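You operate a simulated robot arm through the tools that you are given. There is no shell and no other tool. Be economical: measure what you need, move in short steps, check, and stop when the job is done.

Carry out the task below with a simulated two-armed robot. There is one attempt and no reset: what you move stays moved.

JOB
Pull the blue-foot post's clip, then slide on its collar and ring.
Fine: clip in the square yellow tray; the blue-band collar first, then the blue-band black ring; post slid to the long orange bar; the other set stays.

The check looks at the end state, three seconds after you hand in, the way a careful person would. Anything else that was tipped, shoved, dropped, spilled or broken makes it a failure.

ROBOT AND FRAMES
Two 7-joint arms with two-finger parallel grippers on one trunk, on a base that drives. Base frame: it is fixed to the floor where the robot stands at the start and does not move with it; the origin is under the middle of the robot, x ahead of it, y to its left, z up. Units: m, rad, N and s.
The left shoulder is at the start at [0.067, 0.174, 1.204], the right one opposite. With the tool pointing down near the work surface each hand reaches from about 0.1 to 0.68 m from the robot's upright axis, wherever it stands, measured 20 degrees to its own side. Places, roughly: inside of the square yellow tray [0.7, 0.3, 0.8]; yellow-band clip (6x6x2 cm) [0.5, 0.2, 1]. Payload 3.6 kg a hand.
The tool frame of a hand sits at the grasp point between the pads (the TCP): z along the fingers, y along the line on which they close. The tips reach 0.03 m beyond it. Largest opening 0.11 m; finger width 0.02, thickness 0.01; the body of the gripper, 0.048 by 0.112 m, starts 0.055 m behind the TCP.
Orientation is that of the tool frame in the base frame, as a unit quaternion [w, x, y, z]. With the fingers straight down and closing along the base's y, the tool's x points along the base's -x, its y along +y and its z along -z.

CONTROLS
- The arms move only by the tool drive_tool. It takes "left_commands", "right_commands" or both (then of equal length, played together; a hand with none holds still); each is a list of rows, each a list of 7 numbers: the turn, a rotation vector about the tool's x, y, z in rad, then the shift along the tool's x, y, z in m, then the opening, from 0 (shut) to 1 (fully open). In form: [[wx, wy, wz, tx, ty, tz, jaw], ...]. A call has 1 to 20 rows; each row shifts and turns the commanded pose from where the row before left it, along the tool's axes as they then stand. Rows are played at 5 a second. More than 0.05 m and 0.15 rad between two rows, or a gripper value outside its range, and nothing of the call is played. Where a pose cannot be reached the arm comes as near as it can. A force on the tool above 40 N (or 10 N above the force at the start of the call, whichever is more), or a blocked arm, ends the call early, and 0.2 s more pass. Each finger travels about 0.153 m/s and halts on what it meets, pressing with about 24 N; the grip force reading is that of the motor and also rises with nothing between the fingers. The clock runs only during rows and for 0.2 s after the last one: add rows that do not move to give the fingers time. It gives the time, the measured TCP pose, the force on the tool (base axes), the opening and the grip force at its end, in the units of the frame above (readings bear some noise), with the torque about the TCP (base axes, N m) and any sound that the robot's microphone picked up.
- Cameras (640 x 400 px; columns grow to the right, rows downward): "scene" is now at [0.1591, 0.0114, 1.3794]; the picture's right is [0.14, -0.99, 0.00], its down [-0.55, -0.08, -0.83] and it looks along [0.82, 0.11, -0.56] (base axes); focal length 214 px, centre (320, 200). "left" rides on the left gripper at [0.073, -0.017, -0.103] in its tool frame; the picture's right is [0.23, 0.97, 0.00], its down [-0.76, 0.18, -0.62] and it looks along [-0.61, 0.14, 0.78] (tool axes); focal length 222 px, centre (320, 200). "right" rides on the right gripper at [0.072, 0.017, -0.103] in its tool frame; the picture's right is [-0.23, 0.97, 0.00], its down [-0.76, -0.18, -0.62] and it looks along [-0.61, -0.14, 0.78] (tool axes); focal length 222 px, centre (320, 200). There is no depth. A picture from a camera that has moved, and an enlarged one, comes with that camera's place and axes in the base frame and with its lens.
- capture(camera): a new picture of that camera. It takes no simulated time.
- move_column(by): slides the trunk up (or, below 0, down) by that many m; the arms and the scene camera ride with it, the base frame stays. It gives what a move gives, with no picture.
- drive_base(legs): drives the robot by 1 to 6 legs, each [ahead, left, turn to the left] in m, m and rad, along the robot's own axes; the way and the turn of a leg run together, so that a leg with both is an arc; at most 1.5 m and 3.142 rad a leg. The arms and the cameras ride along, it lands a little off, and it stops where it bumps. It gives what a move gives.
- turn_head(pan, tilt): turns the head with the scene camera to pan (to the left, within 1.501 rad either way) and tilt (down, from -0.506 to 1.204), counted from straight ahead of the robot. It gives what a move gives.
- enlarge(camera, box): a new picture of the part [left, top, right, bottom] of that camera's present view, enlarged. It takes no simulated time.
- job_done(): hands the job in; it is judged then, once.

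Work in short steps. Places have to be worked out from the pictures, the camera data and where the tool is seen: move nearer, look again, correct. Check each grasp and each placing, and mend what went wrong. You have 120 turns and 108 pictures in all, those below and enlarged ones among them. Open the grippers and draw the arms clear of the work before you hand the job in, unless the task says otherwise; then end with one line.

The tools are called after "Request:" as a command line: name --argument value ..., lists and objects as JSON in quotes. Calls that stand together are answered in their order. drive_tool: Moves the arms, as the interface text tells. Its arguments: {"type":"object","properties":{"left_commands":{"type":"array","items":{"type":"array","items":{"type":"number"}}},"right_commands":{"type":"array","items":{"type":"array","items":{"type":"number"}}}},"required":[]} The other tools are called the same way: move_column (by) slides the trunk up or down; drive_base (legs) drives the base; turn_head (pan, tilt) turns the head that bears the scene camera; capture (camera) takes a picture; enlarge (camera, box) takes an enlarged picture of a part of a camera's view; job_done () hands the job in.

At the start:

```text
t: 0.0
left_tcp_pos: [0.3983, 0.2479, 1.2054]
left_orientation: [-0.001, -0.002, 1.0, -0.001]
left_contact_force: [0.7, 0.1, -0.1]
left_wrist_torque: [0.0, -0.01, -0.01]
left_grip_width: 0.1098
left_finger_force: 0.1
right_tcp_pos: [0.3352, -0.0952, 1.2687]
right_orientation: [-0.001, 0.0, 1.0, 0.0]
right_contact_force: [-0.1, 0.3, 0.2]
right_wrist_torque: [-0.02, -0.01, 0.04]
right_grip_width: 0.11
right_finger_force: 0.1
trunk travel left (down, up): [-0.32, 0.443]
robot x, y, heading: [-0.0016, 0.0014, -0.004]
head pan, tilt: [0.138, 0.59]
```

scene: 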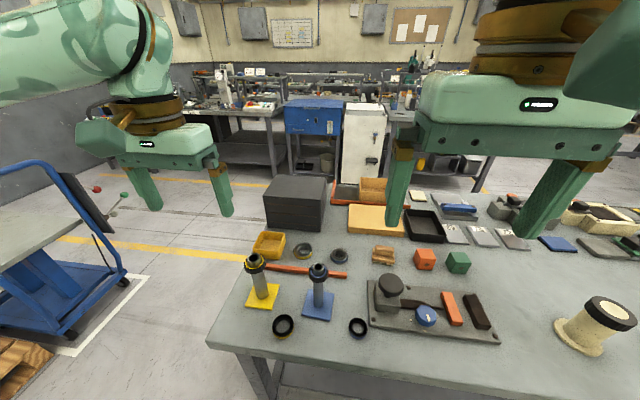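
right: 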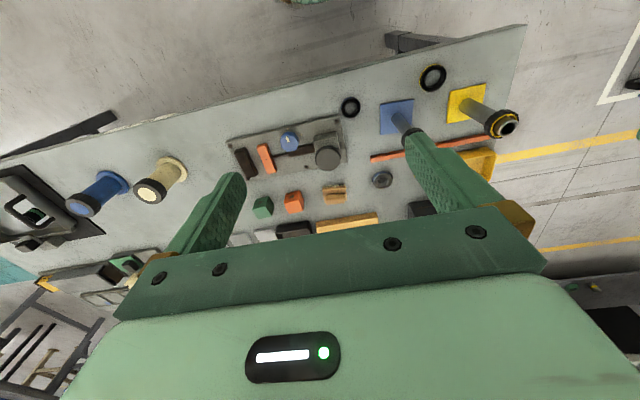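
left: 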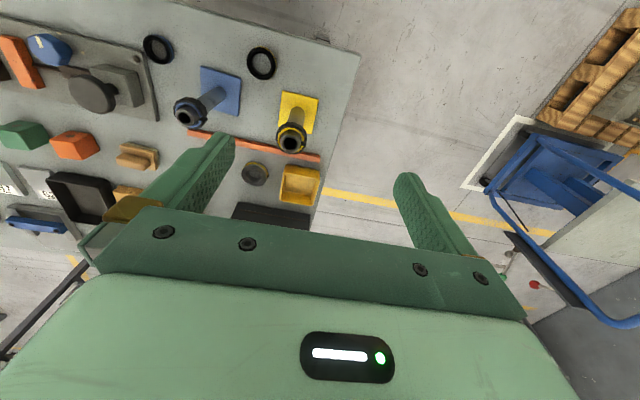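

The scene shows two posts (yellow and blue foot), two rings near, two collars behind, the orange bar and the yellow tray. I enlarge to see details.

Request:
enlarge --camera "scene" --box '[210, 220, 410, 345]'

Request:
enlarge --camera "left" --box '[130, 20, 370, 220]'

```text
3.20 times, centred on (310, 282) of scene
camera zoom: at [0.1591, 0.0114, 1.3794], right [0.14, -0.99, 0.0], down [-0.55, -0.08, -0.83], along [0.82, 0.11, -0.56], focal length 686 px, centre (352, -64)
```

zoom: 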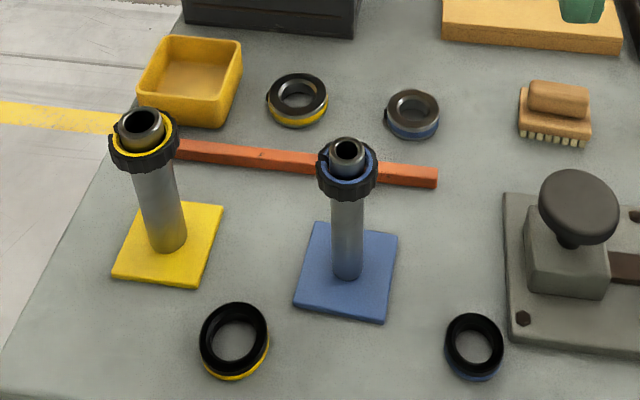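

```text
2.00 times, centred on (250, 120) of left
camera zoom: at [0.3256, 0.2305, 1.3092], right [-0.23, 0.97, 0.0], down [0.76, 0.18, 0.62], along [0.61, 0.14, -0.78], focal length 444 px, centre (460, 360)
```

zoom: 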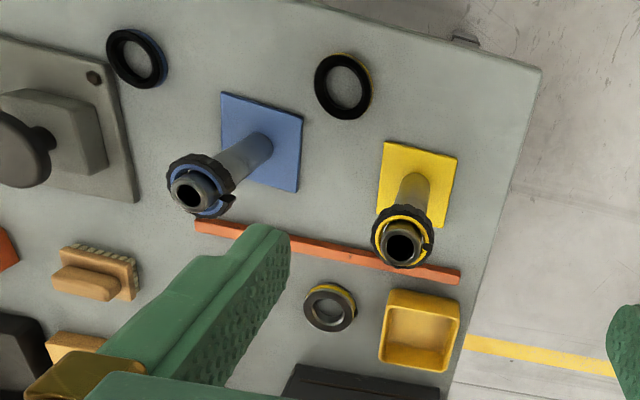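

Triangulating two views: table z≈0.81, blue foot centre ≈(0.48,0.057), post top z≈0.98; collar ≈(0.655,0.014), ring ≈(0.431,-0.047), tray ≈(0.66,0.256), bar near x≈0.575. The tray is slightly out of reach, so I drive ahead 5 cm, well short of the table's edge.

Request:
drive_base --legs '[[0.05, 0, 0]]'

```text
t: 0.9
left_tcp_pos: [0.4492, 0.2466, 1.2052]
left_orientation: [-0.001, -0.001, 1.0, 0.0]
left_contact_force: [-0.3, -0.5, 0.4]
left_wrist_torque: [0.02, 0.03, 0.02]
left_grip_width: 0.11
left_finger_force: 0.0
right_tcp_pos: [0.3854, -0.0964, 1.2674]
right_orientation: [-0.002, -0.001, 1.0, 0.0]
right_contact_force: [0.4, 0.0, 0.0]
right_wrist_torque: [-0.02, 0.02, -0.02]
right_grip_width: 0.1102
right_finger_force: 0.0
trunk travel left (down, up): [-0.32, 0.443]
robot x, y, heading: [0.0487, 0.0018, -0.003]
head pan, tilt: [0.138, 0.59]
```

The base moved 5 cm without bumping. I bring the left hand in for a close view of the blue post and set the right hand aside.

Request:
drive_tool --left_commands '[[0, 0, 0, 0.004, -0.04, 0, 1], [0, 0, 0, 0.005, -0.04, 0, 1], [0, 0, 0, 0.005, -0.04, 0.01, 1], [0, 0, 0, 0.005, -0.04, 0.025, 1], [0, 0, 0, 0, -0.03, 0.03, 1], [0, 0, 0, 0, 0, 0.02, 1], [0, 0, 0, 0, 0, 0, 1]]' --right_commands '[[0, 0, 0, 0, -0.04, 0, 1], [0, 0, 0, 0, -0.04, 0, 1], [0, 0, 0, 0, -0.04, 0, 1], [0, 0, 0, 0, -0.03, 0, 1], [0, 0, 0, 0, 0, 0, 1], [0, 0, 0, 0, 0, 0, 1], [0, 0, 0, 0, 0, 0, 1]]'

Request:
capture --camera "left"

Request:
capture --camera "scene"

```text
t: 2.5
left_tcp_pos: [0.4265, 0.0573, 1.1217]
left_orientation: [0.0, -0.001, 1.0, 0.0]
left_contact_force: [0.8, 0.0, -1.0]
left_wrist_torque: [-0.02, -0.01, 0.0]
left_grip_width: 0.1103
left_finger_force: 0.0
right_tcp_pos: [0.3854, -0.2448, 1.2691]
right_orientation: [-0.001, 0.0, 1.0, 0.0]
right_contact_force: [0.0, 0.0, -0.5]
right_wrist_torque: [-0.02, 0.0, -0.01]
right_grip_width: 0.1102
right_finger_force: 0.0
trunk travel left (down, up): [-0.32, 0.443]
robot x, y, heading: [0.0475, -0.0012, -0.001]
head pan, tilt: [0.138, 0.59]
```

```text
102 pictures are left
camera left: at [0.354, 0.0395, 1.2245], right [-0.23, 0.97, 0.0], down [0.76, 0.18, 0.62], along [0.61, 0.14, -0.78], focal length 222 px, centre (320, 200)
```

left: 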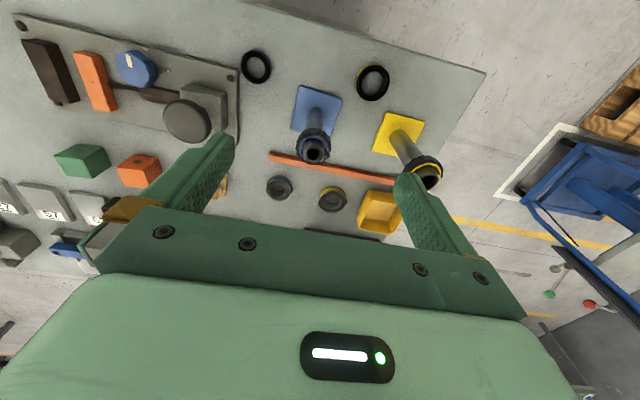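

```text
101 pictures are left
camera scene: at [0.2077, 0.0108, 1.3794], right [0.14, -0.99, 0.0], down [-0.55, -0.08, -0.83], along [0.82, 0.11, -0.56], focal length 214 px, centre (320, 200)
```

scene: 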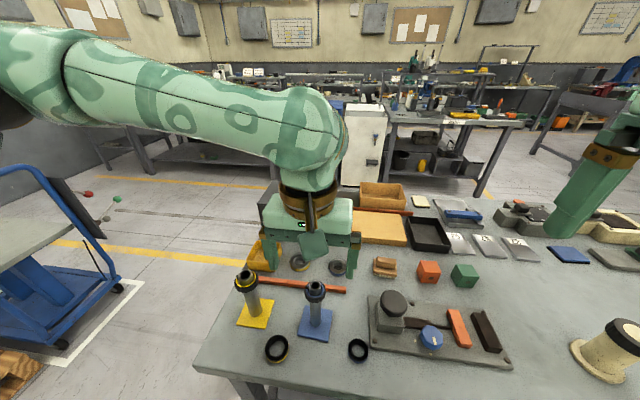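

The view is clear; I enlarge both views on the blue post's top to localise the clip and its gap.

Request:
enlarge --camera "left" --box '[270, 80, 370, 180]'

Request:
enlarge --camera "scene" --box '[280, 260, 360, 350]'

```text
4.00 times, centred on (320, 130) of left
camera zoom: at [0.354, 0.0395, 1.2245], right [-0.23, 0.97, 0.0], down [0.76, 0.18, 0.62], along [0.61, 0.14, -0.78], focal length 888 px, centre (320, 480)
```

zoom: 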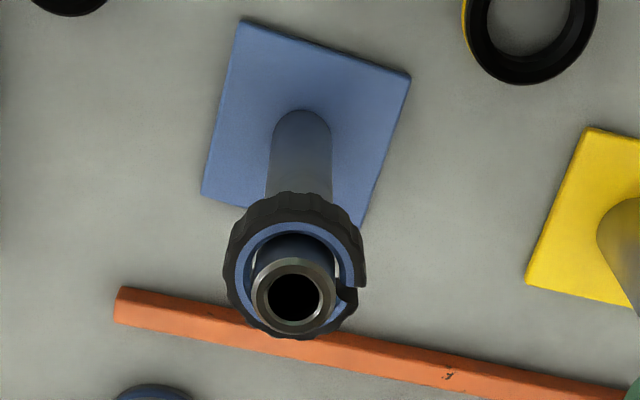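

```text
4.44 times, centred on (320, 305) of scene
camera zoom: at [0.2077, 0.0108, 1.3794], right [0.14, -0.99, 0.0], down [-0.55, -0.08, -0.83], along [0.82, 0.11, -0.56], focal length 953 px, centre (320, -267)
```

zoom: 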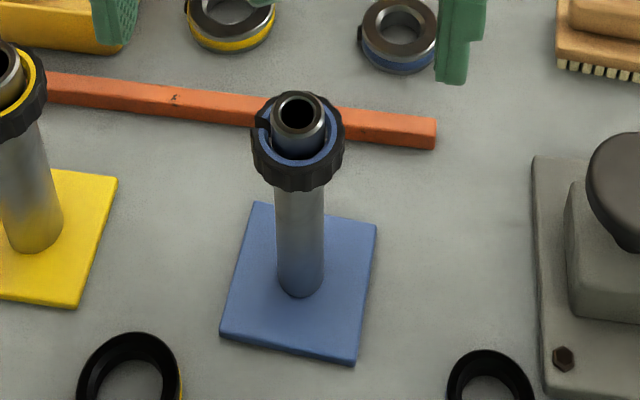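

The blue post stands at about (0.481,0.059). I use the right camera for a wide baseline to get the clip's height.

Request:
capture --camera "right"

```text
98 pictures are left
camera right: at [0.3133, -0.2284, 1.3741], right [0.23, 0.97, 0.0], down [0.76, -0.18, 0.62], along [0.61, -0.14, -0.78], focal length 222 px, centre (320, 200)
```

right: 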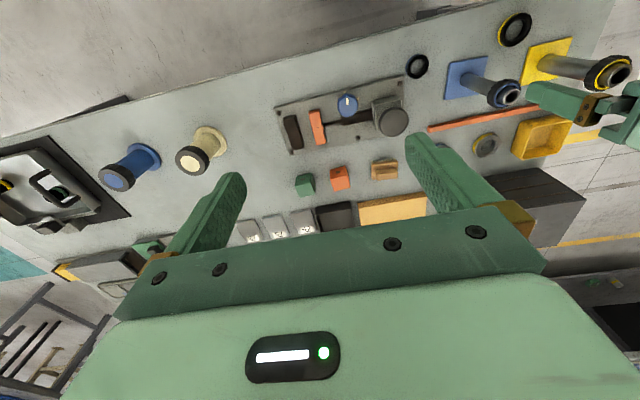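

Request:
enlarge --camera "right" --box '[400, 30, 560, 130]'

```text
4.00 times, centred on (480, 80) of right
camera zoom: at [0.3133, -0.2284, 1.3741], right [0.23, 0.97, 0.0], down [0.76, -0.18, 0.62], along [0.61, -0.14, -0.78], focal length 888 px, centre (-320, 680)
```

zoom: 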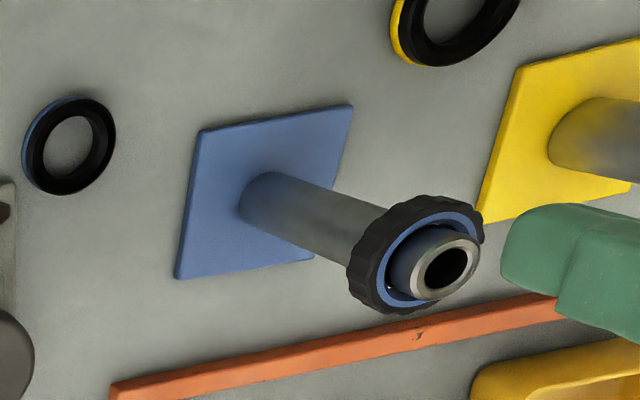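

Clip spans roughly z 0.945–0.967 at (0.481,0.059). I centre above the post and descend partway for a check.

Request:
drive_tool --left_commands '[[0, 0, 0, -0.03, 0.002, 0, 1], [0, 0, 0, -0.024, 0, 0, 1], [0, 0, 0, 0, 0, 0.04, 1], [0, 0, 0, 0, 0, 0.04, 1], [0, 0, 0, 0, 0, 0, 1], [0, 0, 0, 0, 0, 0, 1]]'

Request:
capture --camera "left"

Request:
enlarge --camera "scene" --box '[220, 200, 420, 340]'

Request:
enlarge --camera "right" --box '[400, 30, 560, 130]'

```text
t: 3.9
left_tcp_pos: [0.4821, 0.0578, 1.0391]
left_orientation: [-0.001, -0.001, 1.0, -0.001]
left_contact_force: [0.3, 0.5, 0.8]
left_wrist_torque: [-0.01, 0.03, -0.01]
left_grip_width: 0.1098
left_finger_force: 0.0
right_tcp_pos: [0.3842, -0.2454, 1.2696]
right_orientation: [-0.001, 0.0, 1.0, 0.0]
right_contact_force: [0.1, -0.4, 0.3]
right_wrist_torque: [0.02, 0.04, -0.02]
right_grip_width: 0.1101
right_finger_force: 0.1
trunk travel left (down, up): [-0.32, 0.443]
robot x, y, heading: [0.0516, -0.0003, -0.006]
head pan, tilt: [0.138, 0.59]
```

```text
96 pictures are left
camera left: at [0.4093, 0.0412, 1.1426], right [-0.23, 0.97, 0.0], down [0.76, 0.18, 0.62], along [0.61, 0.14, -0.78], focal length 222 px, centre (320, 200)
```

left: 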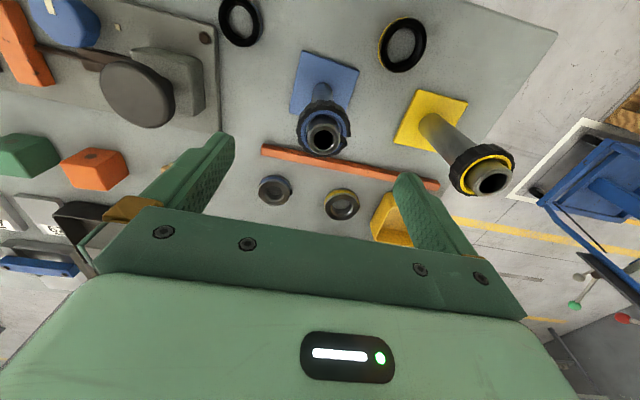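

```text
2.86 times, centred on (320, 270) of scene
camera zoom: at [0.208, 0.0111, 1.3794], right [0.14, -0.99, 0.0], down [-0.55, -0.08, -0.83], along [0.82, 0.11, -0.56], focal length 613 px, centre (320, 0)
```

zoom: 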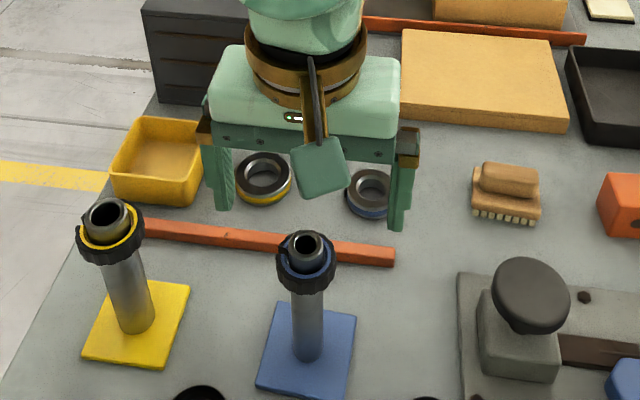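

```text
4.00 times, centred on (480, 80) of right
camera zoom: at [0.3137, -0.228, 1.3741], right [0.23, 0.97, 0.0], down [0.76, -0.18, 0.62], along [0.61, -0.14, -0.78], focal length 888 px, centre (-320, 680)
```

zoom: 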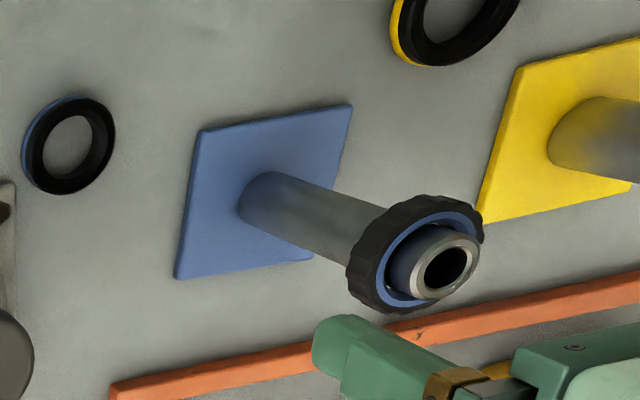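

Alignment looks right (post ≈(0.479,0.057)). I descend to clip height and close slowly.

Request:
drive_tool --left_commands '[[0, 0, 0, 0.002, 0, 0.03, 1], [0, 0, 0, 0, 0, 0.03, 1], [0, 0, 0, 0, 0, 0.026, 1], [0, 0, 0, 0, 0, 0, 1], [0, 0, 0, 0, 0, 0, 1]]'

Request:
capture --camera "left"

Request:
enlarge --camera "scene" --box '[220, 200, 420, 340]'

Request:
enlarge --camera "right" --box '[400, 30, 560, 130]'

```text
t: 5.1
left_tcp_pos: [0.4827, 0.0593, 0.9538]
left_orientation: [0.001, 0.0, 1.0, 0.0]
left_contact_force: [1.4, -0.4, 0.5]
left_wrist_torque: [0.0, 0.04, 0.0]
left_grip_width: 0.11
left_finger_force: 0.1
right_tcp_pos: [0.3864, -0.245, 1.2691]
right_orientation: [0.0, 0.0, 1.0, 0.0]
right_contact_force: [-0.4, 0.1, 0.2]
right_wrist_torque: [0.0, 0.0, -0.01]
right_grip_width: 0.1101
right_finger_force: 0.0
trunk travel left (down, up): [-0.32, 0.443]
robot x, y, heading: [0.0495, 0.0023, 0.001]
head pan, tilt: [0.138, 0.59]
```

```text
93 pictures are left
camera left: at [0.4091, 0.0419, 1.0579], right [-0.23, 0.97, 0.0], down [0.76, 0.18, 0.62], along [0.61, 0.14, -0.78], focal length 222 px, centre (320, 200)
```

left: 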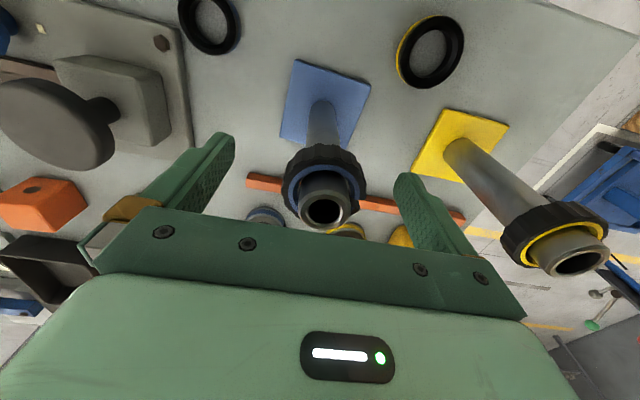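

```text
2.86 times, centred on (320, 270) of scene
camera zoom: at [0.2079, 0.0111, 1.3794], right [0.14, -0.99, 0.0], down [-0.55, -0.08, -0.83], along [0.82, 0.11, -0.56], focal length 613 px, centre (320, 0)
```

zoom: 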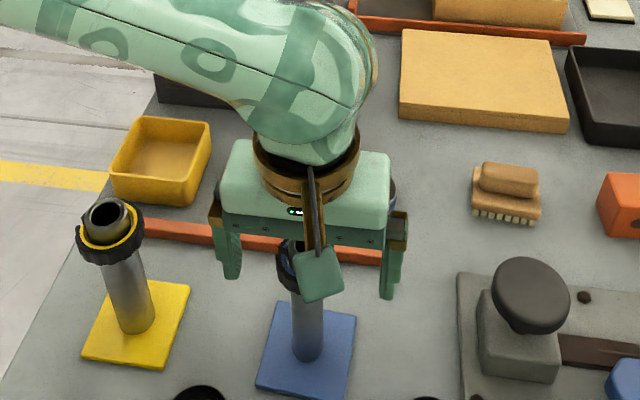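

```text
4.00 times, centred on (480, 80) of right
camera zoom: at [0.3136, -0.228, 1.3741], right [0.23, 0.97, 0.0], down [0.76, -0.18, 0.62], along [0.61, -0.14, -0.78], focal length 888 px, centre (-320, 680)
```

zoom: 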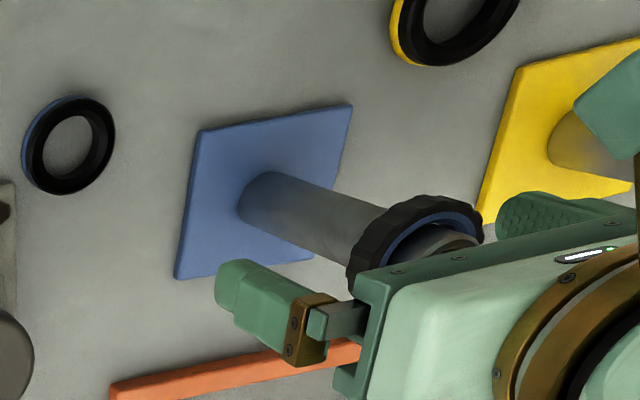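

Fingers straddle the clip with equal margins. I close on it.

Request:
drive_tool --left_commands '[[0, 0, 0, 0.002, -0.001, 0, 0.6], [0, 0, 0, 0, 0, 0, 0.45], [0, 0, 0, 0, 0, 0, 0.45], [0, 0, 0, 0, 0, 0, 0.45]]'

Request:
capture --camera "left"

```text
t: 6.1
left_tcp_pos: [0.4795, 0.0583, 0.9543]
left_orientation: [0.0, -0.002, 1.0, 0.0]
left_contact_force: [0.7, 0.6, 0.4]
left_wrist_torque: [0.01, -0.01, -0.08]
left_grip_width: 0.0499
left_finger_force: 0.3
right_tcp_pos: [0.3849, -0.2441, 1.2692]
right_orientation: [-0.001, 0.0, 1.0, 0.0]
right_contact_force: [-0.3, 0.0, -0.6]
right_wrist_torque: [0.0, 0.01, 0.04]
right_grip_width: 0.1099
right_finger_force: 0.0
trunk travel left (down, up): [-0.32, 0.443]
robot x, y, heading: [0.0482, 0.0009, -0.001]
head pan, tilt: [0.138, 0.59]
```

```text
90 pictures are left
camera left: at [0.4062, 0.0411, 1.0585], right [-0.23, 0.97, 0.0], down [0.76, 0.18, 0.62], along [0.61, 0.14, -0.78], focal length 222 px, centre (320, 200)
```

left: 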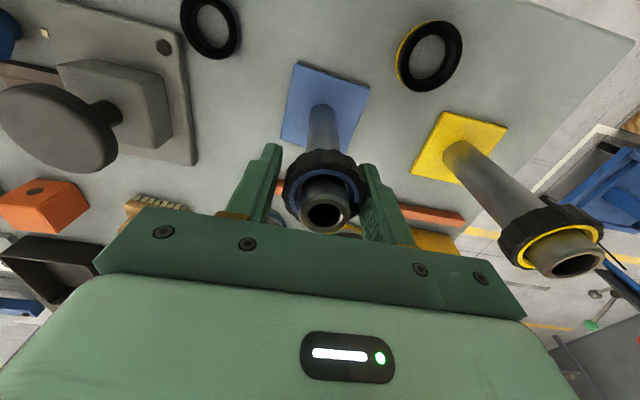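

Grip still reads free at 0.050 m, the clip may be just about that wide. I close further.

Request:
drive_tool --left_commands '[[0, 0, 0, 0, 0, 0, 0.35], [0, 0, 0, 0, 0, 0, 0.25], [0, 0, 0, 0, 0, 0, 0.25], [0, 0, 0, 0, 0, 0, 0.25]]'

Request:
enlarge --camera "left" --box '[220, 100, 420, 240]'

Request:
enlarge --camera "right" --box '[400, 30, 560, 130]'

```text
t: 7.1
left_tcp_pos: [0.4787, 0.057, 0.9557]
left_orientation: [0.0, -0.001, 1.0, 0.0]
left_contact_force: [-0.6, 0.5, -1.4]
left_wrist_torque: [-0.1, -0.02, -0.02]
left_grip_width: 0.0439
left_finger_force: 25.0
right_tcp_pos: [0.3861, -0.2456, 1.2704]
right_orientation: [-0.001, 0.0, 1.0, 0.0]
right_contact_force: [-0.2, -0.5, 0.6]
right_wrist_torque: [0.01, 0.0, 0.0]
right_grip_width: 0.11
right_finger_force: 0.0
trunk travel left (down, up): [-0.32, 0.443]
robot x, y, heading: [0.0464, 0.0013, -0.002]
head pan, tilt: [0.138, 0.59]
```

```text
2.86 times, centred on (320, 170) of left
camera zoom: at [0.4061, 0.0411, 1.0584], right [-0.23, 0.97, 0.0], down [0.76, 0.18, 0.62], along [0.61, 0.14, -0.78], focal length 635 px, centre (320, 286)
```

zoom: 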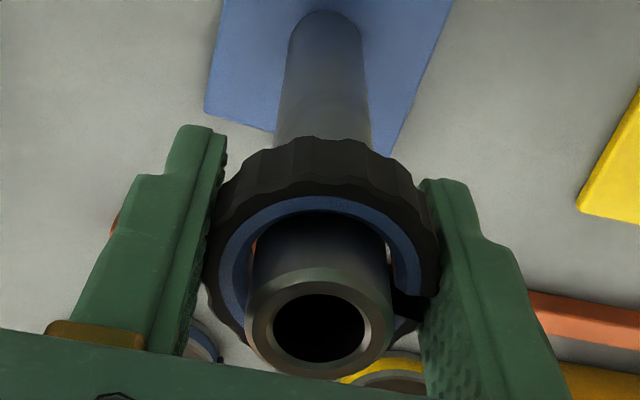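

```text
4.00 times, centred on (480, 80) of right
camera zoom: at [0.3135, -0.228, 1.3741], right [0.23, 0.97, 0.0], down [0.76, -0.18, 0.62], along [0.61, -0.14, -0.78], focal length 888 px, centre (-320, 680)
```

zoom: 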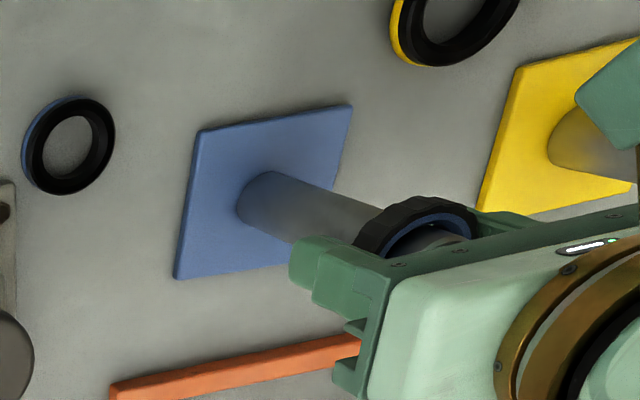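

The clip is gripped at 0.044 m. I lift 2 cm gently and check whether the post stays down.

Request:
drive_tool --left_commands '[[0, 0, 0, 0, 0, -0.004, 0.25], [0, 0, 0, 0, 0, -0.004, 0.25], [0, 0, 0, 0, 0, -0.004, 0.25], [0, 0, 0, 0, 0, -0.004, 0.25], [0, 0, 0, 0, 0, -0.004, 0.25]]'

Request:
enlarge --camera "left" --box '[220, 40, 420, 240]'

Request:
enlarge --camera "right" --box '[400, 30, 560, 130]'

```text
t: 8.3
left_tcp_pos: [0.4782, 0.0575, 0.9765]
left_orientation: [0.001, 0.0, 1.0, -0.001]
left_contact_force: [0.7, -0.5, -4.4]
left_wrist_torque: [0.02, 0.01, -0.02]
left_grip_width: 0.0441
left_finger_force: 24.0
right_tcp_pos: [0.386, -0.2455, 1.2691]
right_orientation: [0.0, 0.0, 1.0, 0.001]
right_contact_force: [1.1, -0.5, 0.5]
right_wrist_torque: [-0.01, 0.0, 0.03]
right_grip_width: 0.1099
right_finger_force: 0.0
trunk travel left (down, up): [-0.32, 0.443]
robot x, y, heading: [0.049, -0.0049, 0.0]
head pan, tilt: [0.138, 0.59]
```

```text
2.00 times, centred on (320, 140) of left
camera zoom: at [0.4054, 0.04, 1.0786], right [-0.23, 0.97, 0.0], down [0.76, 0.18, 0.62], along [0.61, 0.14, -0.78], focal length 444 px, centre (320, 320)
```

zoom: 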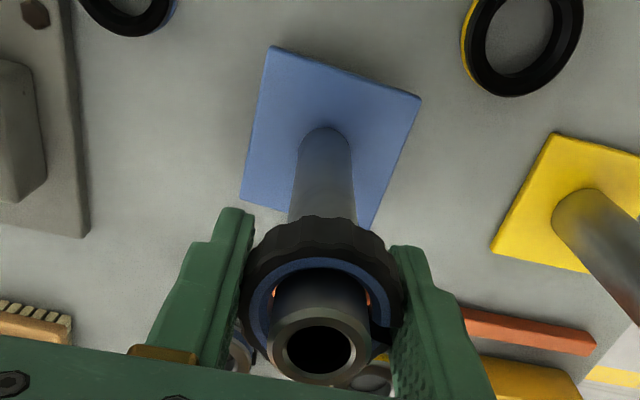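

```text
4.00 times, centred on (480, 80) of right
camera zoom: at [0.3137, -0.228, 1.374], right [0.23, 0.97, 0.0], down [0.76, -0.18, 0.62], along [0.61, -0.14, -0.78], focal length 888 px, centre (-320, 680)
```

zoom: 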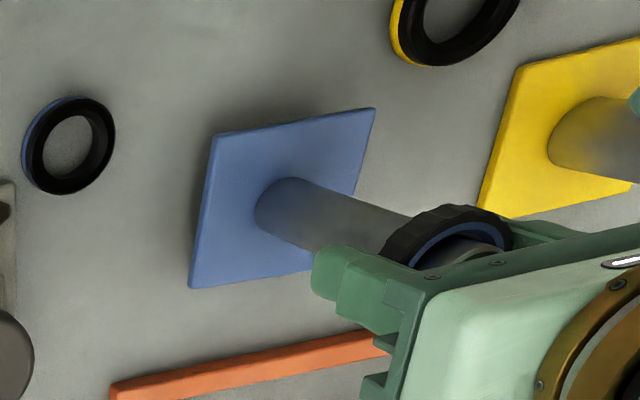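

The whole post came up with the clip (foot displaced in the right view, −4.4 N load). I set it back down and will hold the post with the right hand.

Request:
drive_tool --left_commands '[[0, 0, 0, 0, 0, 0.006, 0.25], [0, 0, 0, 0, 0, 0.006, 0.25], [0, 0, 0, 0, 0, 0.005, 0.25], [0, 0, 0, 0, 0, 0.002, 0.25], [0, 0, 0, 0, 0, 0.001, 0.25], [0, 0, 0, 0, 0, 0, 0.25]]'

Request:
enlarge --camera "right" --box '[400, 30, 560, 130]'

```text
t: 9.7
left_tcp_pos: [0.4793, 0.0572, 0.955]
left_orientation: [0.0, -0.001, 1.0, 0.001]
left_contact_force: [0.7, -0.5, -4.3]
left_wrist_torque: [-0.01, -0.01, 0.01]
left_grip_width: 0.0442
left_finger_force: 23.8
right_tcp_pos: [0.3861, -0.244, 1.27]
right_orientation: [-0.001, -0.001, 1.0, 0.001]
right_contact_force: [-1.1, -0.4, -0.1]
right_wrist_torque: [0.0, -0.01, 0.01]
right_grip_width: 0.1101
right_finger_force: 0.0
trunk travel left (down, up): [-0.32, 0.443]
robot x, y, heading: [0.0469, -0.0027, -0.002]
head pan, tilt: [0.138, 0.59]
```

```text
4.00 times, centred on (480, 80) of right
camera zoom: at [0.3137, -0.228, 1.3741], right [0.23, 0.97, 0.0], down [0.76, -0.18, 0.62], along [0.61, -0.14, -0.78], focal length 888 px, centre (-320, 680)
```

zoom: 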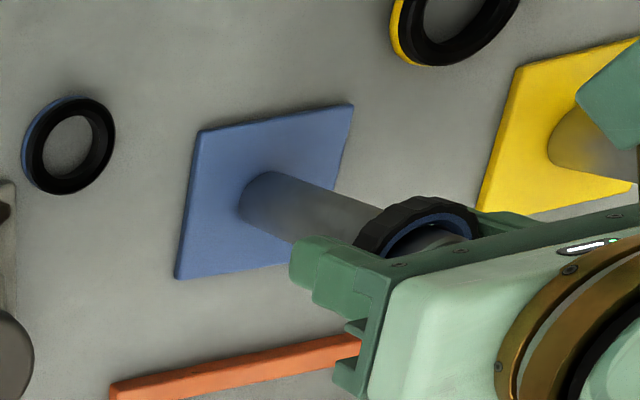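

It is back in place but still carries the weight; I lower a hair until it unloads.

Request:
drive_tool --left_commands '[[0, 0, 0, 0, 0, 0.001, 0.25], [0, 0, 0, 0, 0, 0, 0.25]]'

```text
t: 10.3
left_tcp_pos: [0.4796, 0.0582, 0.9552]
left_orientation: [0.002, -0.001, 1.0, -0.002]
left_contact_force: [0.5, 4.3, 9.2]
left_wrist_torque: [0.04, 0.12, -0.09]
left_grip_width: 0.0436
left_finger_force: 24.3
right_tcp_pos: [0.3851, -0.2457, 1.2709]
right_orientation: [0.0, -0.001, 1.0, 0.001]
right_contact_force: [1.0, 1.0, -0.1]
right_wrist_torque: [0.01, -0.02, -0.02]
right_grip_width: 0.1102
right_finger_force: 0.1
trunk travel left (down, up): [-0.32, 0.443]
robot x, y, heading: [0.0495, -0.0005, 0.002]
head pan, tilt: [0.138, 0.59]
```

The foot now rests on the table (+9 N). I release, rise straight up, and move left aside.

Request:
drive_tool --left_commands '[[0, 0, 0, 0, 0, 0, 0.6], [0, 0, 0, 0, 0, 0, 0.8], [0, 0, 0, 0, 0, -0.03, 0.8], [0, 0, 0, 0, 0, -0.04, 0.8], [0, 0, 0, 0, 0, -0.05, 0.8], [0, 0, 0, 0, 0, -0.05, 0.8], [0, 0, 0, 0, 0.03, -0.03, 0.8], [0, 0, 0, 0, 0.04, 0, 0.8], [0, 0, 0, 0, 0.04, 0, 0.8], [0, 0, 0, 0, 0.03, 0, 0.8], [0, 0, 0, 0, 0, 0, 0.8]]'

Request:
capture --camera "scene"

```text
t: 12.7
left_tcp_pos: [0.478, 0.196, 1.1571]
left_orientation: [0.0, -0.001, 1.0, 0.0]
left_contact_force: [-0.7, -0.5, 0.0]
left_wrist_torque: [0.0, -0.02, -0.01]
left_grip_width: 0.0879
left_finger_force: 0.2
right_tcp_pos: [0.3855, -0.2461, 1.2694]
right_orientation: [-0.001, 0.0, 1.0, 0.001]
right_contact_force: [-0.6, -0.1, -0.9]
right_wrist_torque: [0.02, 0.04, -0.01]
right_grip_width: 0.11
right_finger_force: 0.2
trunk travel left (down, up): [-0.32, 0.443]
robot x, y, heading: [0.0481, -0.0034, -0.004]
head pan, tilt: [0.138, 0.59]
```

```text
84 pictures are left
camera scene: at [0.2078, 0.0105, 1.3794], right [0.14, -0.99, 0.0], down [-0.55, -0.08, -0.83], along [0.82, 0.11, -0.56], focal length 214 px, centre (320, 200)
```

scene: 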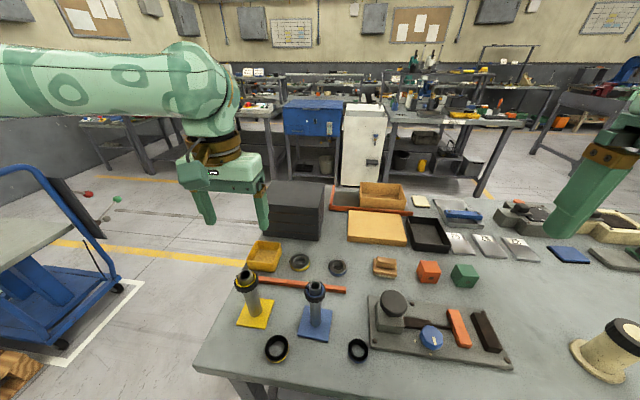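

Everything is upright. I bring the right hand forward and yaw it toward the post (35°), then pitch in a following step.

Request:
drive_tool --right_commands '[[0, 0, 0, -0.015, 0.02, 0.04, 0.8], [0, 0, 0, -0.015, 0.02, 0.04, 0.8], [0, 0, 0, -0.015, 0.02, 0.04, 0.8], [0, 0, 0, -0.015, 0.02, 0.03, 0.8], [0, 0, -0.122, 0, 0, 0, 0.8], [0, 0, -0.122, 0, 0, 0, 0.8], [0, 0, -0.122, 0, 0, 0, 0.8], [0, 0, -0.122, 0, 0, 0, 0.8], [0, 0, -0.123, 0, 0, 0, 0.8], [0, -0.145, 0, 0, 0, 0, 0.8], [0, -0.145, 0, 0, 0, 0, 0.8], [0, -0.145, 0, 0, 0, 0, 0.8], [0, -0.145, 0, 0, 0, 0, 0.8], [0, -0.145, 0, 0, 0, 0, 0.8], [0, -0.148, 0, 0, 0, 0, 0.8], [0, 0, 0, 0, 0, 0, 0.8]]'

Request:
capture --camera "scene"

Request:
capture --camera "right"

```text
t: 16.1
left_tcp_pos: [0.4786, 0.1981, 1.1578]
left_orientation: [0.0, 0.0, 1.0, -0.001]
left_contact_force: [0.3, 1.1, 0.1]
left_wrist_torque: [0.01, 0.0, -0.02]
left_grip_width: 0.088
left_finger_force: 0.1
right_tcp_pos: [0.4733, -0.1662, 1.1245]
right_orientation: [0.403, -0.273, 0.864, 0.129]
right_contact_force: [-0.2, 1.1, -0.2]
right_wrist_torque: [0.01, 0.01, -0.03]
right_grip_width: 0.0879
right_finger_force: 0.1
right hand out of reach, approached as far as the arm can: row 14, 15
trunk travel left (down, up): [-0.32, 0.443]
robot x, y, heading: [0.0483, -0.0024, -0.003]
head pan, tilt: [0.138, 0.59]
```

```text
83 pictures are left
camera scene: at [0.2076, 0.0116, 1.3794], right [0.14, -0.99, 0.0], down [-0.55, -0.08, -0.83], along [0.82, 0.11, -0.56], focal length 214 px, centre (320, 200)
```

scene: 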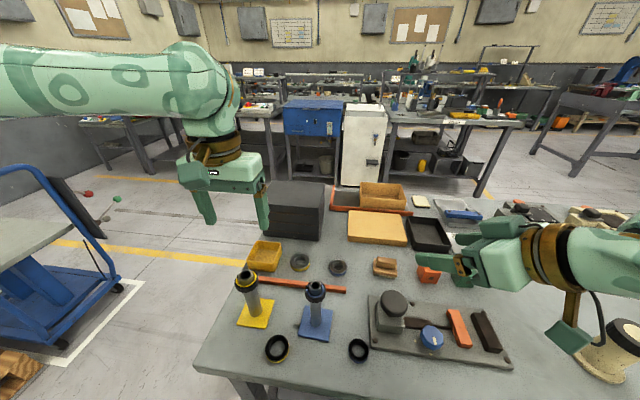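

```text
82 pictures are left
camera right: at [0.3609, -0.2241, 1.1369], right [-0.44, 0.88, 0.18], down [0.11, -0.14, 0.98], along [0.89, 0.45, -0.04], focal length 222 px, centre (320, 200)
```

right: 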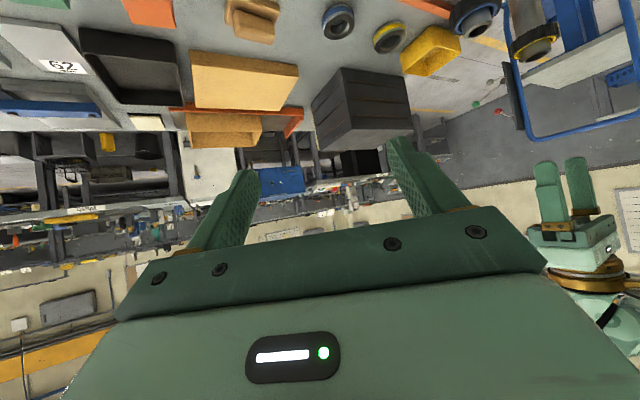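

The orientation is right but the wrist is cramped near the shoulder. I raise the trunk 0.15 m for room.

Request:
move_column --by 0.15

```text
t: 17.9
left_tcp_pos: [0.478, 0.198, 1.3034]
left_orientation: [0.0, -0.001, 1.0, 0.0]
left_contact_force: [-0.7, 0.3, 0.2]
left_wrist_torque: [0.0, -0.01, -0.02]
left_grip_width: 0.0881
left_finger_force: 0.0
right_tcp_pos: [0.4749, -0.166, 1.2744]
right_orientation: [0.403, -0.272, 0.864, 0.128]
right_contact_force: [-0.8, -0.4, 0.9]
right_wrist_torque: [-0.01, -0.02, 0.01]
right_grip_width: 0.0879
right_finger_force: 0.0
trunk travel left (down, up): [-0.47, 0.293]
robot x, y, heading: [0.0467, -0.0002, -0.003]
head pan, tilt: [0.138, 0.59]
```

Now I move the right hand to a staging point about 12 cm short of the post along its approach line, in two parts.

Request:
drive_tool --right_commands '[[0, 0, 0, 0.0253, 0.0201, 0.0249, 0.8], [0, 0, 0, 0.0253, 0.0201, 0.0249, 0.8], [0, 0, 0, 0.0253, 0.0201, 0.0249, 0.8], [0, 0, 0, 0.0253, 0.0201, 0.0249, 0.8], [0, 0, 0, 0.0253, 0.0201, 0.0249, 0.8], [0, 0, 0, 0.0253, 0.0201, 0.0249, 0.8], [0, 0, 0, 0, 0, 0, 0.8]]'

Request:
capture --camera "right"

```text
t: 19.5
left_tcp_pos: [0.4783, 0.1993, 1.3034]
left_orientation: [0.0, -0.002, 1.0, 0.0]
left_contact_force: [0.0, 0.0, -0.7]
left_wrist_torque: [0.0, 0.0, -0.02]
left_grip_width: 0.0879
left_finger_force: 0.0
right_tcp_pos: [0.4497, -0.1258, 1.1766]
right_orientation: [0.404, -0.273, 0.864, 0.128]
right_contact_force: [-0.5, 0.3, 0.4]
right_wrist_torque: [0.01, -0.01, -0.01]
right_grip_width: 0.0881
right_finger_force: 0.0
right hand out of reach, approached as far as the arm can: row 3, 4, 5, 6
trunk travel left (down, up): [-0.47, 0.293]
robot x, y, heading: [0.0509, 0.0026, 0.001]
head pan, tilt: [0.138, 0.59]
```

```text
81 pictures are left
camera right: at [0.3361, -0.1836, 1.1879], right [-0.44, 0.88, 0.18], down [0.11, -0.14, 0.98], along [0.89, 0.45, -0.04], focal length 222 px, centre (320, 200)
```

right: 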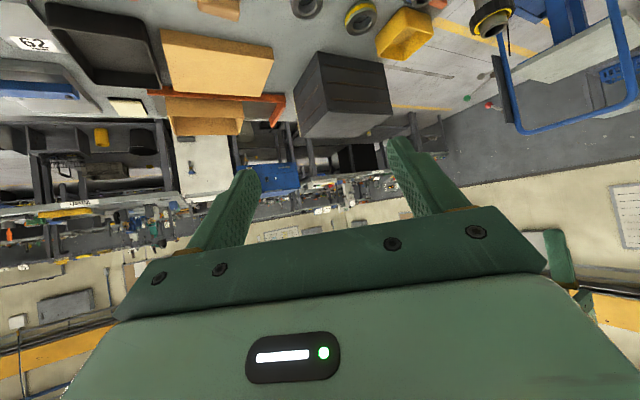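

The arm is limited close in. I go down with the hand rather than inward, watching the reach report.

Request:
drive_tool --right_commands '[[0, 0, 0, 0.03, -0.0056, 0.0264, 0.8], [0, 0, 0, 0.03, -0.0056, 0.0264, 0.8], [0, 0, 0, 0.03, -0.0056, 0.0264, 0.8], [0, 0, 0, 0, 0, 0, 0.8]]'

```text
t: 20.5
left_tcp_pos: [0.4796, 0.1986, 1.3035]
left_orientation: [0.0, -0.001, 1.0, -0.001]
left_contact_force: [0.1, 0.5, -0.4]
left_wrist_torque: [0.0, 0.05, -0.04]
left_grip_width: 0.0879
left_finger_force: 0.1
right_tcp_pos: [0.4571, -0.182, 1.0912]
right_orientation: [0.403, -0.273, 0.864, 0.128]
right_contact_force: [-0.3, 0.1, 0.1]
right_wrist_torque: [-0.03, 0.01, 0.05]
right_grip_width: 0.0877
right_finger_force: 0.0
right hand out of reach, approached as far as the arm can: row 1, 2, 3
trunk travel left (down, up): [-0.47, 0.293]
robot x, y, heading: [0.0457, -0.0017, 0.001]
head pan, tilt: [0.138, 0.59]
```

I back the base off 0.15 m to give the right arm room in front.

Request:
drive_base --legs '[[-0.15, 0, 0]]'

```text
t: 21.9
left_tcp_pos: [0.324, 0.1971, 1.305]
left_orientation: [0.002, 0.0, 1.0, -0.001]
left_contact_force: [-0.1, 0.1, 0.8]
left_wrist_torque: [0.02, 0.0, -0.01]
left_grip_width: 0.0878
left_finger_force: 0.1
right_tcp_pos: [0.3025, -0.182, 1.091]
right_orientation: [0.403, -0.271, 0.865, 0.127]
right_contact_force: [-0.3, 0.7, -0.2]
right_wrist_torque: [-0.01, -0.01, 0.05]
right_grip_width: 0.0879
right_finger_force: 0.0
trunk travel left (down, up): [-0.47, 0.293]
robot x, y, heading: [-0.1069, 0.0018, -0.001]
head pan, tilt: [0.138, 0.59]
```

Staging move again from the new stance.

Request:
drive_tool --right_commands '[[0, 0, 0, -0.0016, 0.0158, 0.0369, 0.8], [0, 0, 0, -0.0016, 0.0158, 0.0369, 0.8], [0, 0, 0, -0.0016, 0.0158, 0.0369, 0.8], [0, 0, 0, -0.0016, 0.0158, 0.0369, 0.8], [0, 0, 0, -0.0016, 0.0158, 0.0369, 0.8], [0, 0, 0, -0.0016, 0.0158, 0.0369, 0.8], [0, 0, 0, 0, 0, 0, 0.8]]'

Request:
capture --camera "right"

Request:
capture --camera "scene"

```text
t: 23.5
left_tcp_pos: [0.3262, 0.1977, 1.3045]
left_orientation: [0.0, 0.0, 1.0, 0.0]
left_contact_force: [-0.2, -0.2, 0.6]
left_wrist_torque: [0.0, -0.01, -0.02]
left_grip_width: 0.088
left_finger_force: 0.0
right_tcp_pos: [0.3181, -0.1787, 1.047]
right_orientation: [0.403, -0.272, 0.865, 0.127]
right_contact_force: [0.0, 1.0, -0.4]
right_wrist_torque: [0.02, 0.03, 0.01]
right_grip_width: 0.088
right_finger_force: 0.1
right hand out of reach, approached as far as the arm can: row 1, 2, 3, 4, 5, 6
trunk travel left (down, up): [-0.47, 0.293]
robot x, y, heading: [-0.1024, -0.0008, -0.002]
head pan, tilt: [0.138, 0.59]
```

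```text
80 pictures are left
camera right: at [0.2053, -0.236, 1.0591], right [-0.44, 0.88, 0.18], down [0.11, -0.14, 0.98], along [0.89, 0.45, -0.04], focal length 222 px, centre (320, 200)
```

right: 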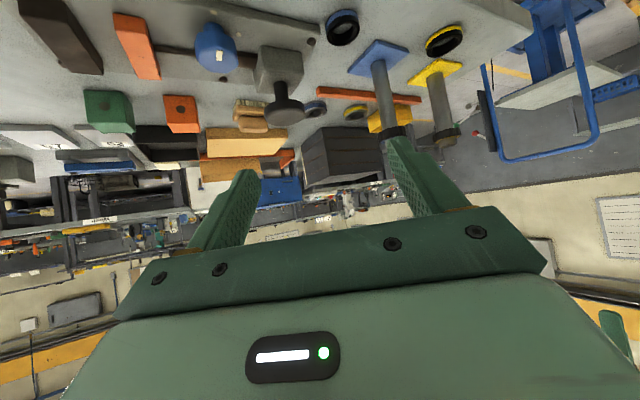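

```text
79 pictures are left
camera scene: at [0.0111, 0.0111, 1.531], right [0.14, -0.99, 0.0], down [-0.55, -0.08, -0.83], along [0.82, 0.11, -0.56], focal length 214 px, centre (320, 200)
```

scene: 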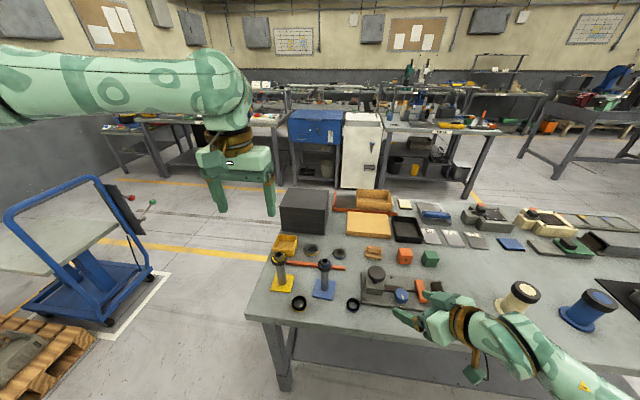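

The arm is stuck at a joint limit, with the forearm coming in from the right. I turn the hand 40° further left so it points along +y, matching the forearm.

Request:
drive_tool --right_commands '[[-0.107, 0, -0.09, 0, 0, 0, 0.8], [-0.107, 0, -0.09, 0, 0, 0, 0.8], [-0.107, 0, -0.09, 0, 0, 0, 0.8], [-0.107, 0, -0.09, 0, 0, 0, 0.8], [-0.107, 0, -0.09, 0, 0, 0, 0.8], [0, 0, 0, 0, 0, 0, 0.8]]'

```text
t: 24.9
left_tcp_pos: [0.3254, 0.1988, 1.3027]
left_orientation: [0.001, -0.001, 1.0, -0.001]
left_contact_force: [0.5, 1.0, -0.3]
left_wrist_torque: [-0.05, 0.0, -0.01]
left_grip_width: 0.088
left_finger_force: 0.1
right_tcp_pos: [0.3214, -0.1779, 1.0496]
right_orientation: [0.358, -0.518, 0.738, 0.243]
right_contact_force: [0.5, 0.0, 0.0]
right_wrist_torque: [-0.02, -0.01, 0.0]
right_grip_width: 0.0879
right_finger_force: 0.1
right hand out of reach, approached as far as the arm can: row 4, 5
trunk travel left (down, up): [-0.47, 0.293]
robot x, y, heading: [-0.1063, -0.001, -0.002]
head pan, tilt: [0.138, 0.59]
```

Pointing azimuth is now 69°. I try advancing toward the staging place to see whether this configuration moves freely.

Request:
drive_tool --right_commands '[[0, 0, 0, -0.0059, -0.0252, 0.0278, 0.8], [0, 0, 0, -0.0059, -0.0252, 0.0278, 0.8], [0, 0, 0, -0.0059, -0.0252, 0.0278, 0.8], [0, 0, 0, -0.0059, -0.0252, 0.0278, 0.8], [0, 0, 0, 0, 0, 0, 0.8]]'

Request:
capture --camera "scene"

```text
t: 26.1
left_tcp_pos: [0.324, 0.197, 1.3044]
left_orientation: [0.001, 0.0, 1.0, 0.0]
left_contact_force: [-0.6, 0.0, 0.1]
left_wrist_torque: [0.0, 0.02, -0.01]
left_grip_width: 0.0884
left_finger_force: 0.0
right_tcp_pos: [0.4459, -0.1133, 0.9981]
right_orientation: [0.347, -0.534, 0.73, 0.249]
right_contact_force: [-0.7, -0.3, -0.1]
right_wrist_torque: [0.02, 0.0, 0.0]
right_grip_width: 0.088
right_finger_force: 0.1
trunk travel left (down, up): [-0.47, 0.293]
robot x, y, heading: [-0.1047, -0.0009, 0.004]
head pan, tilt: [0.138, 0.59]
```

```text
78 pictures are left
camera scene: at [0.0106, 0.0103, 1.5311], right [0.14, -0.99, 0.0], down [-0.55, -0.08, -0.83], along [0.82, 0.11, -0.56], focal length 214 px, centre (320, 200)
```

scene: 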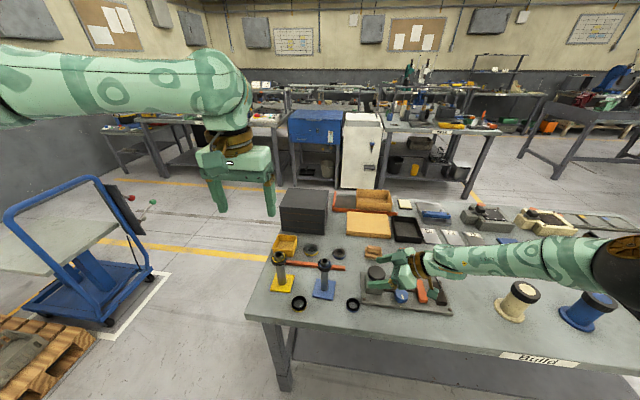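

The arm moves freely now. I go to staging about 9 cm short of the post along the approach line.

Request:
drive_tool --right_commands '[[0, 0, 0, -0.003, 0.007, 0.039, 0.8], [0, 0, 0, -0.003, 0.007, 0.039, 0.8], [0, 0, 0, -0.003, 0.007, 0.039, 0.8], [0, 0, 0, 0, 0, 0, 0.8]]'

Request:
capture --camera "right"

Request:
enlarge --camera "scene" --box '[240, 220, 480, 340]'

```text
t: 27.1
left_tcp_pos: [0.3256, 0.1983, 1.305]
left_orientation: [0.0, 0.0, 1.0, 0.0]
left_contact_force: [0.1, 0.6, -0.3]
left_wrist_torque: [0.02, 0.01, -0.01]
left_grip_width: 0.0878
left_finger_force: 0.2
right_tcp_pos: [0.4537, -0.0155, 0.9291]
right_orientation: [0.346, -0.534, 0.73, 0.249]
right_contact_force: [0.7, 0.0, 0.1]
right_wrist_torque: [0.03, 0.01, -0.01]
right_grip_width: 0.0881
right_finger_force: 0.0
trunk travel left (down, up): [-0.47, 0.293]
robot x, y, heading: [-0.1026, 0.001, -0.002]
head pan, tilt: [0.138, 0.59]
```

```text
77 pictures are left
camera right: at [0.3998, -0.1292, 0.9404], right [-0.88, 0.44, 0.17], down [0.16, -0.05, 0.99], along [0.44, 0.9, -0.03], focal length 222 px, centre (320, 200)
```

right: 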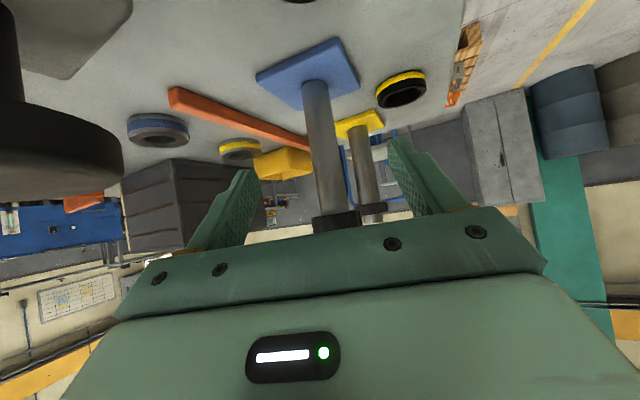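

```text
2.67 times, centred on (360, 280) of scene
camera zoom: at [0.0114, 0.0105, 1.531], right [0.14, -0.99, 0.0], down [-0.55, -0.08, -0.83], along [0.82, 0.11, -0.56], focal length 572 px, centre (213, -13)
```

zoom: 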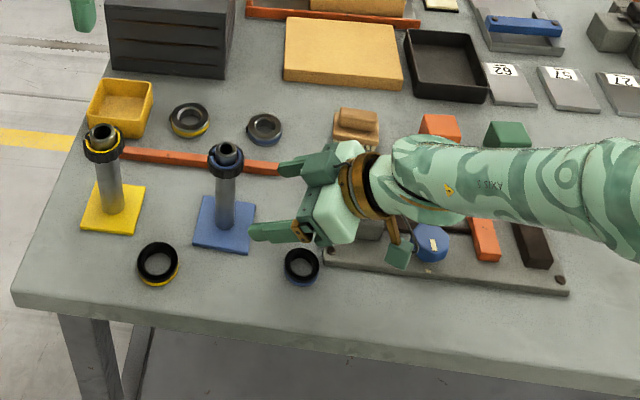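

The post is centred between the right fingers. I advance along the tool axis around the post at z≈0.87.

Request:
drive_tool --right_commands '[[0, 0, 0, 0, -0.001, 0.03, 0.8], [0, 0, 0, 0, -0.001, 0.03, 0.8], [0, 0, 0, 0, 0, 0.028, 0.8], [0, 0, 0, 0, 0, 0, 0.8]]'

Request:
capture --camera "right"

Request:
enlarge --camera "scene" --box '[240, 220, 480, 340]'

```text
t: 28.1
left_tcp_pos: [0.3228, 0.1986, 1.3045]
left_orientation: [0.0, 0.0, 1.0, -0.001]
left_contact_force: [0.5, -0.3, -0.5]
left_wrist_torque: [-0.02, 0.0, 0.04]
left_grip_width: 0.0879
left_finger_force: 0.1
right_tcp_pos: [0.458, 0.027, 0.9006]
right_orientation: [0.345, -0.534, 0.73, 0.248]
right_contact_force: [0.2, -0.1, -0.1]
right_wrist_torque: [0.02, -0.03, 0.02]
right_grip_width: 0.0882
right_finger_force: 0.0
right hand out of reach, approached as far as the arm can: row 2, 3
trunk travel left (down, up): [-0.47, 0.293]
robot x, y, heading: [-0.104, -0.0011, -0.003]
head pan, tilt: [0.138, 0.59]
```

```text
75 pictures are left
camera right: at [0.4037, -0.087, 0.9111], right [-0.88, 0.44, 0.17], down [0.16, -0.05, 0.99], along [0.44, 0.9, -0.03], focal length 222 px, centre (320, 200)
```

right: 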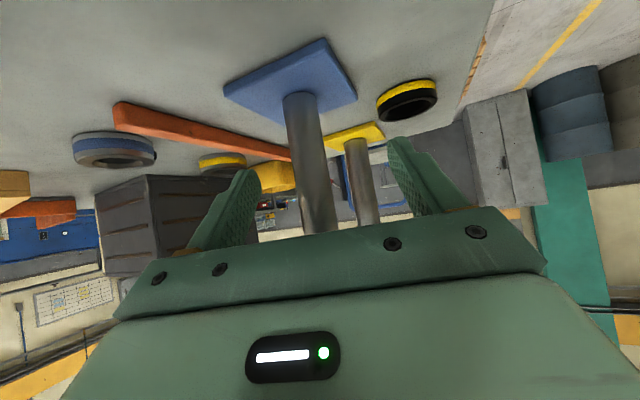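

```text
2.67 times, centred on (360, 280) of scene
camera zoom: at [0.0113, 0.0118, 1.531], right [0.14, -0.99, 0.0], down [-0.55, -0.08, -0.83], along [0.82, 0.11, -0.56], focal length 572 px, centre (213, -13)
```

zoom: 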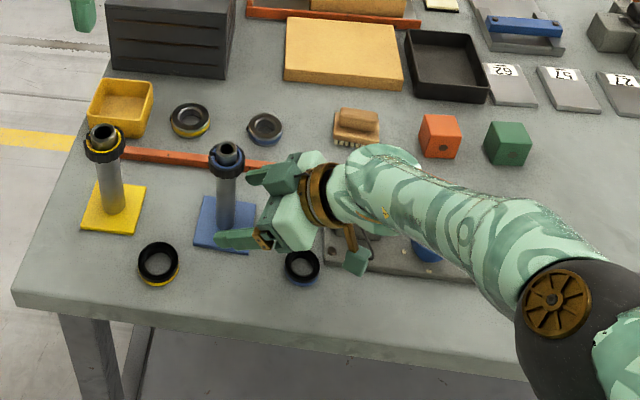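

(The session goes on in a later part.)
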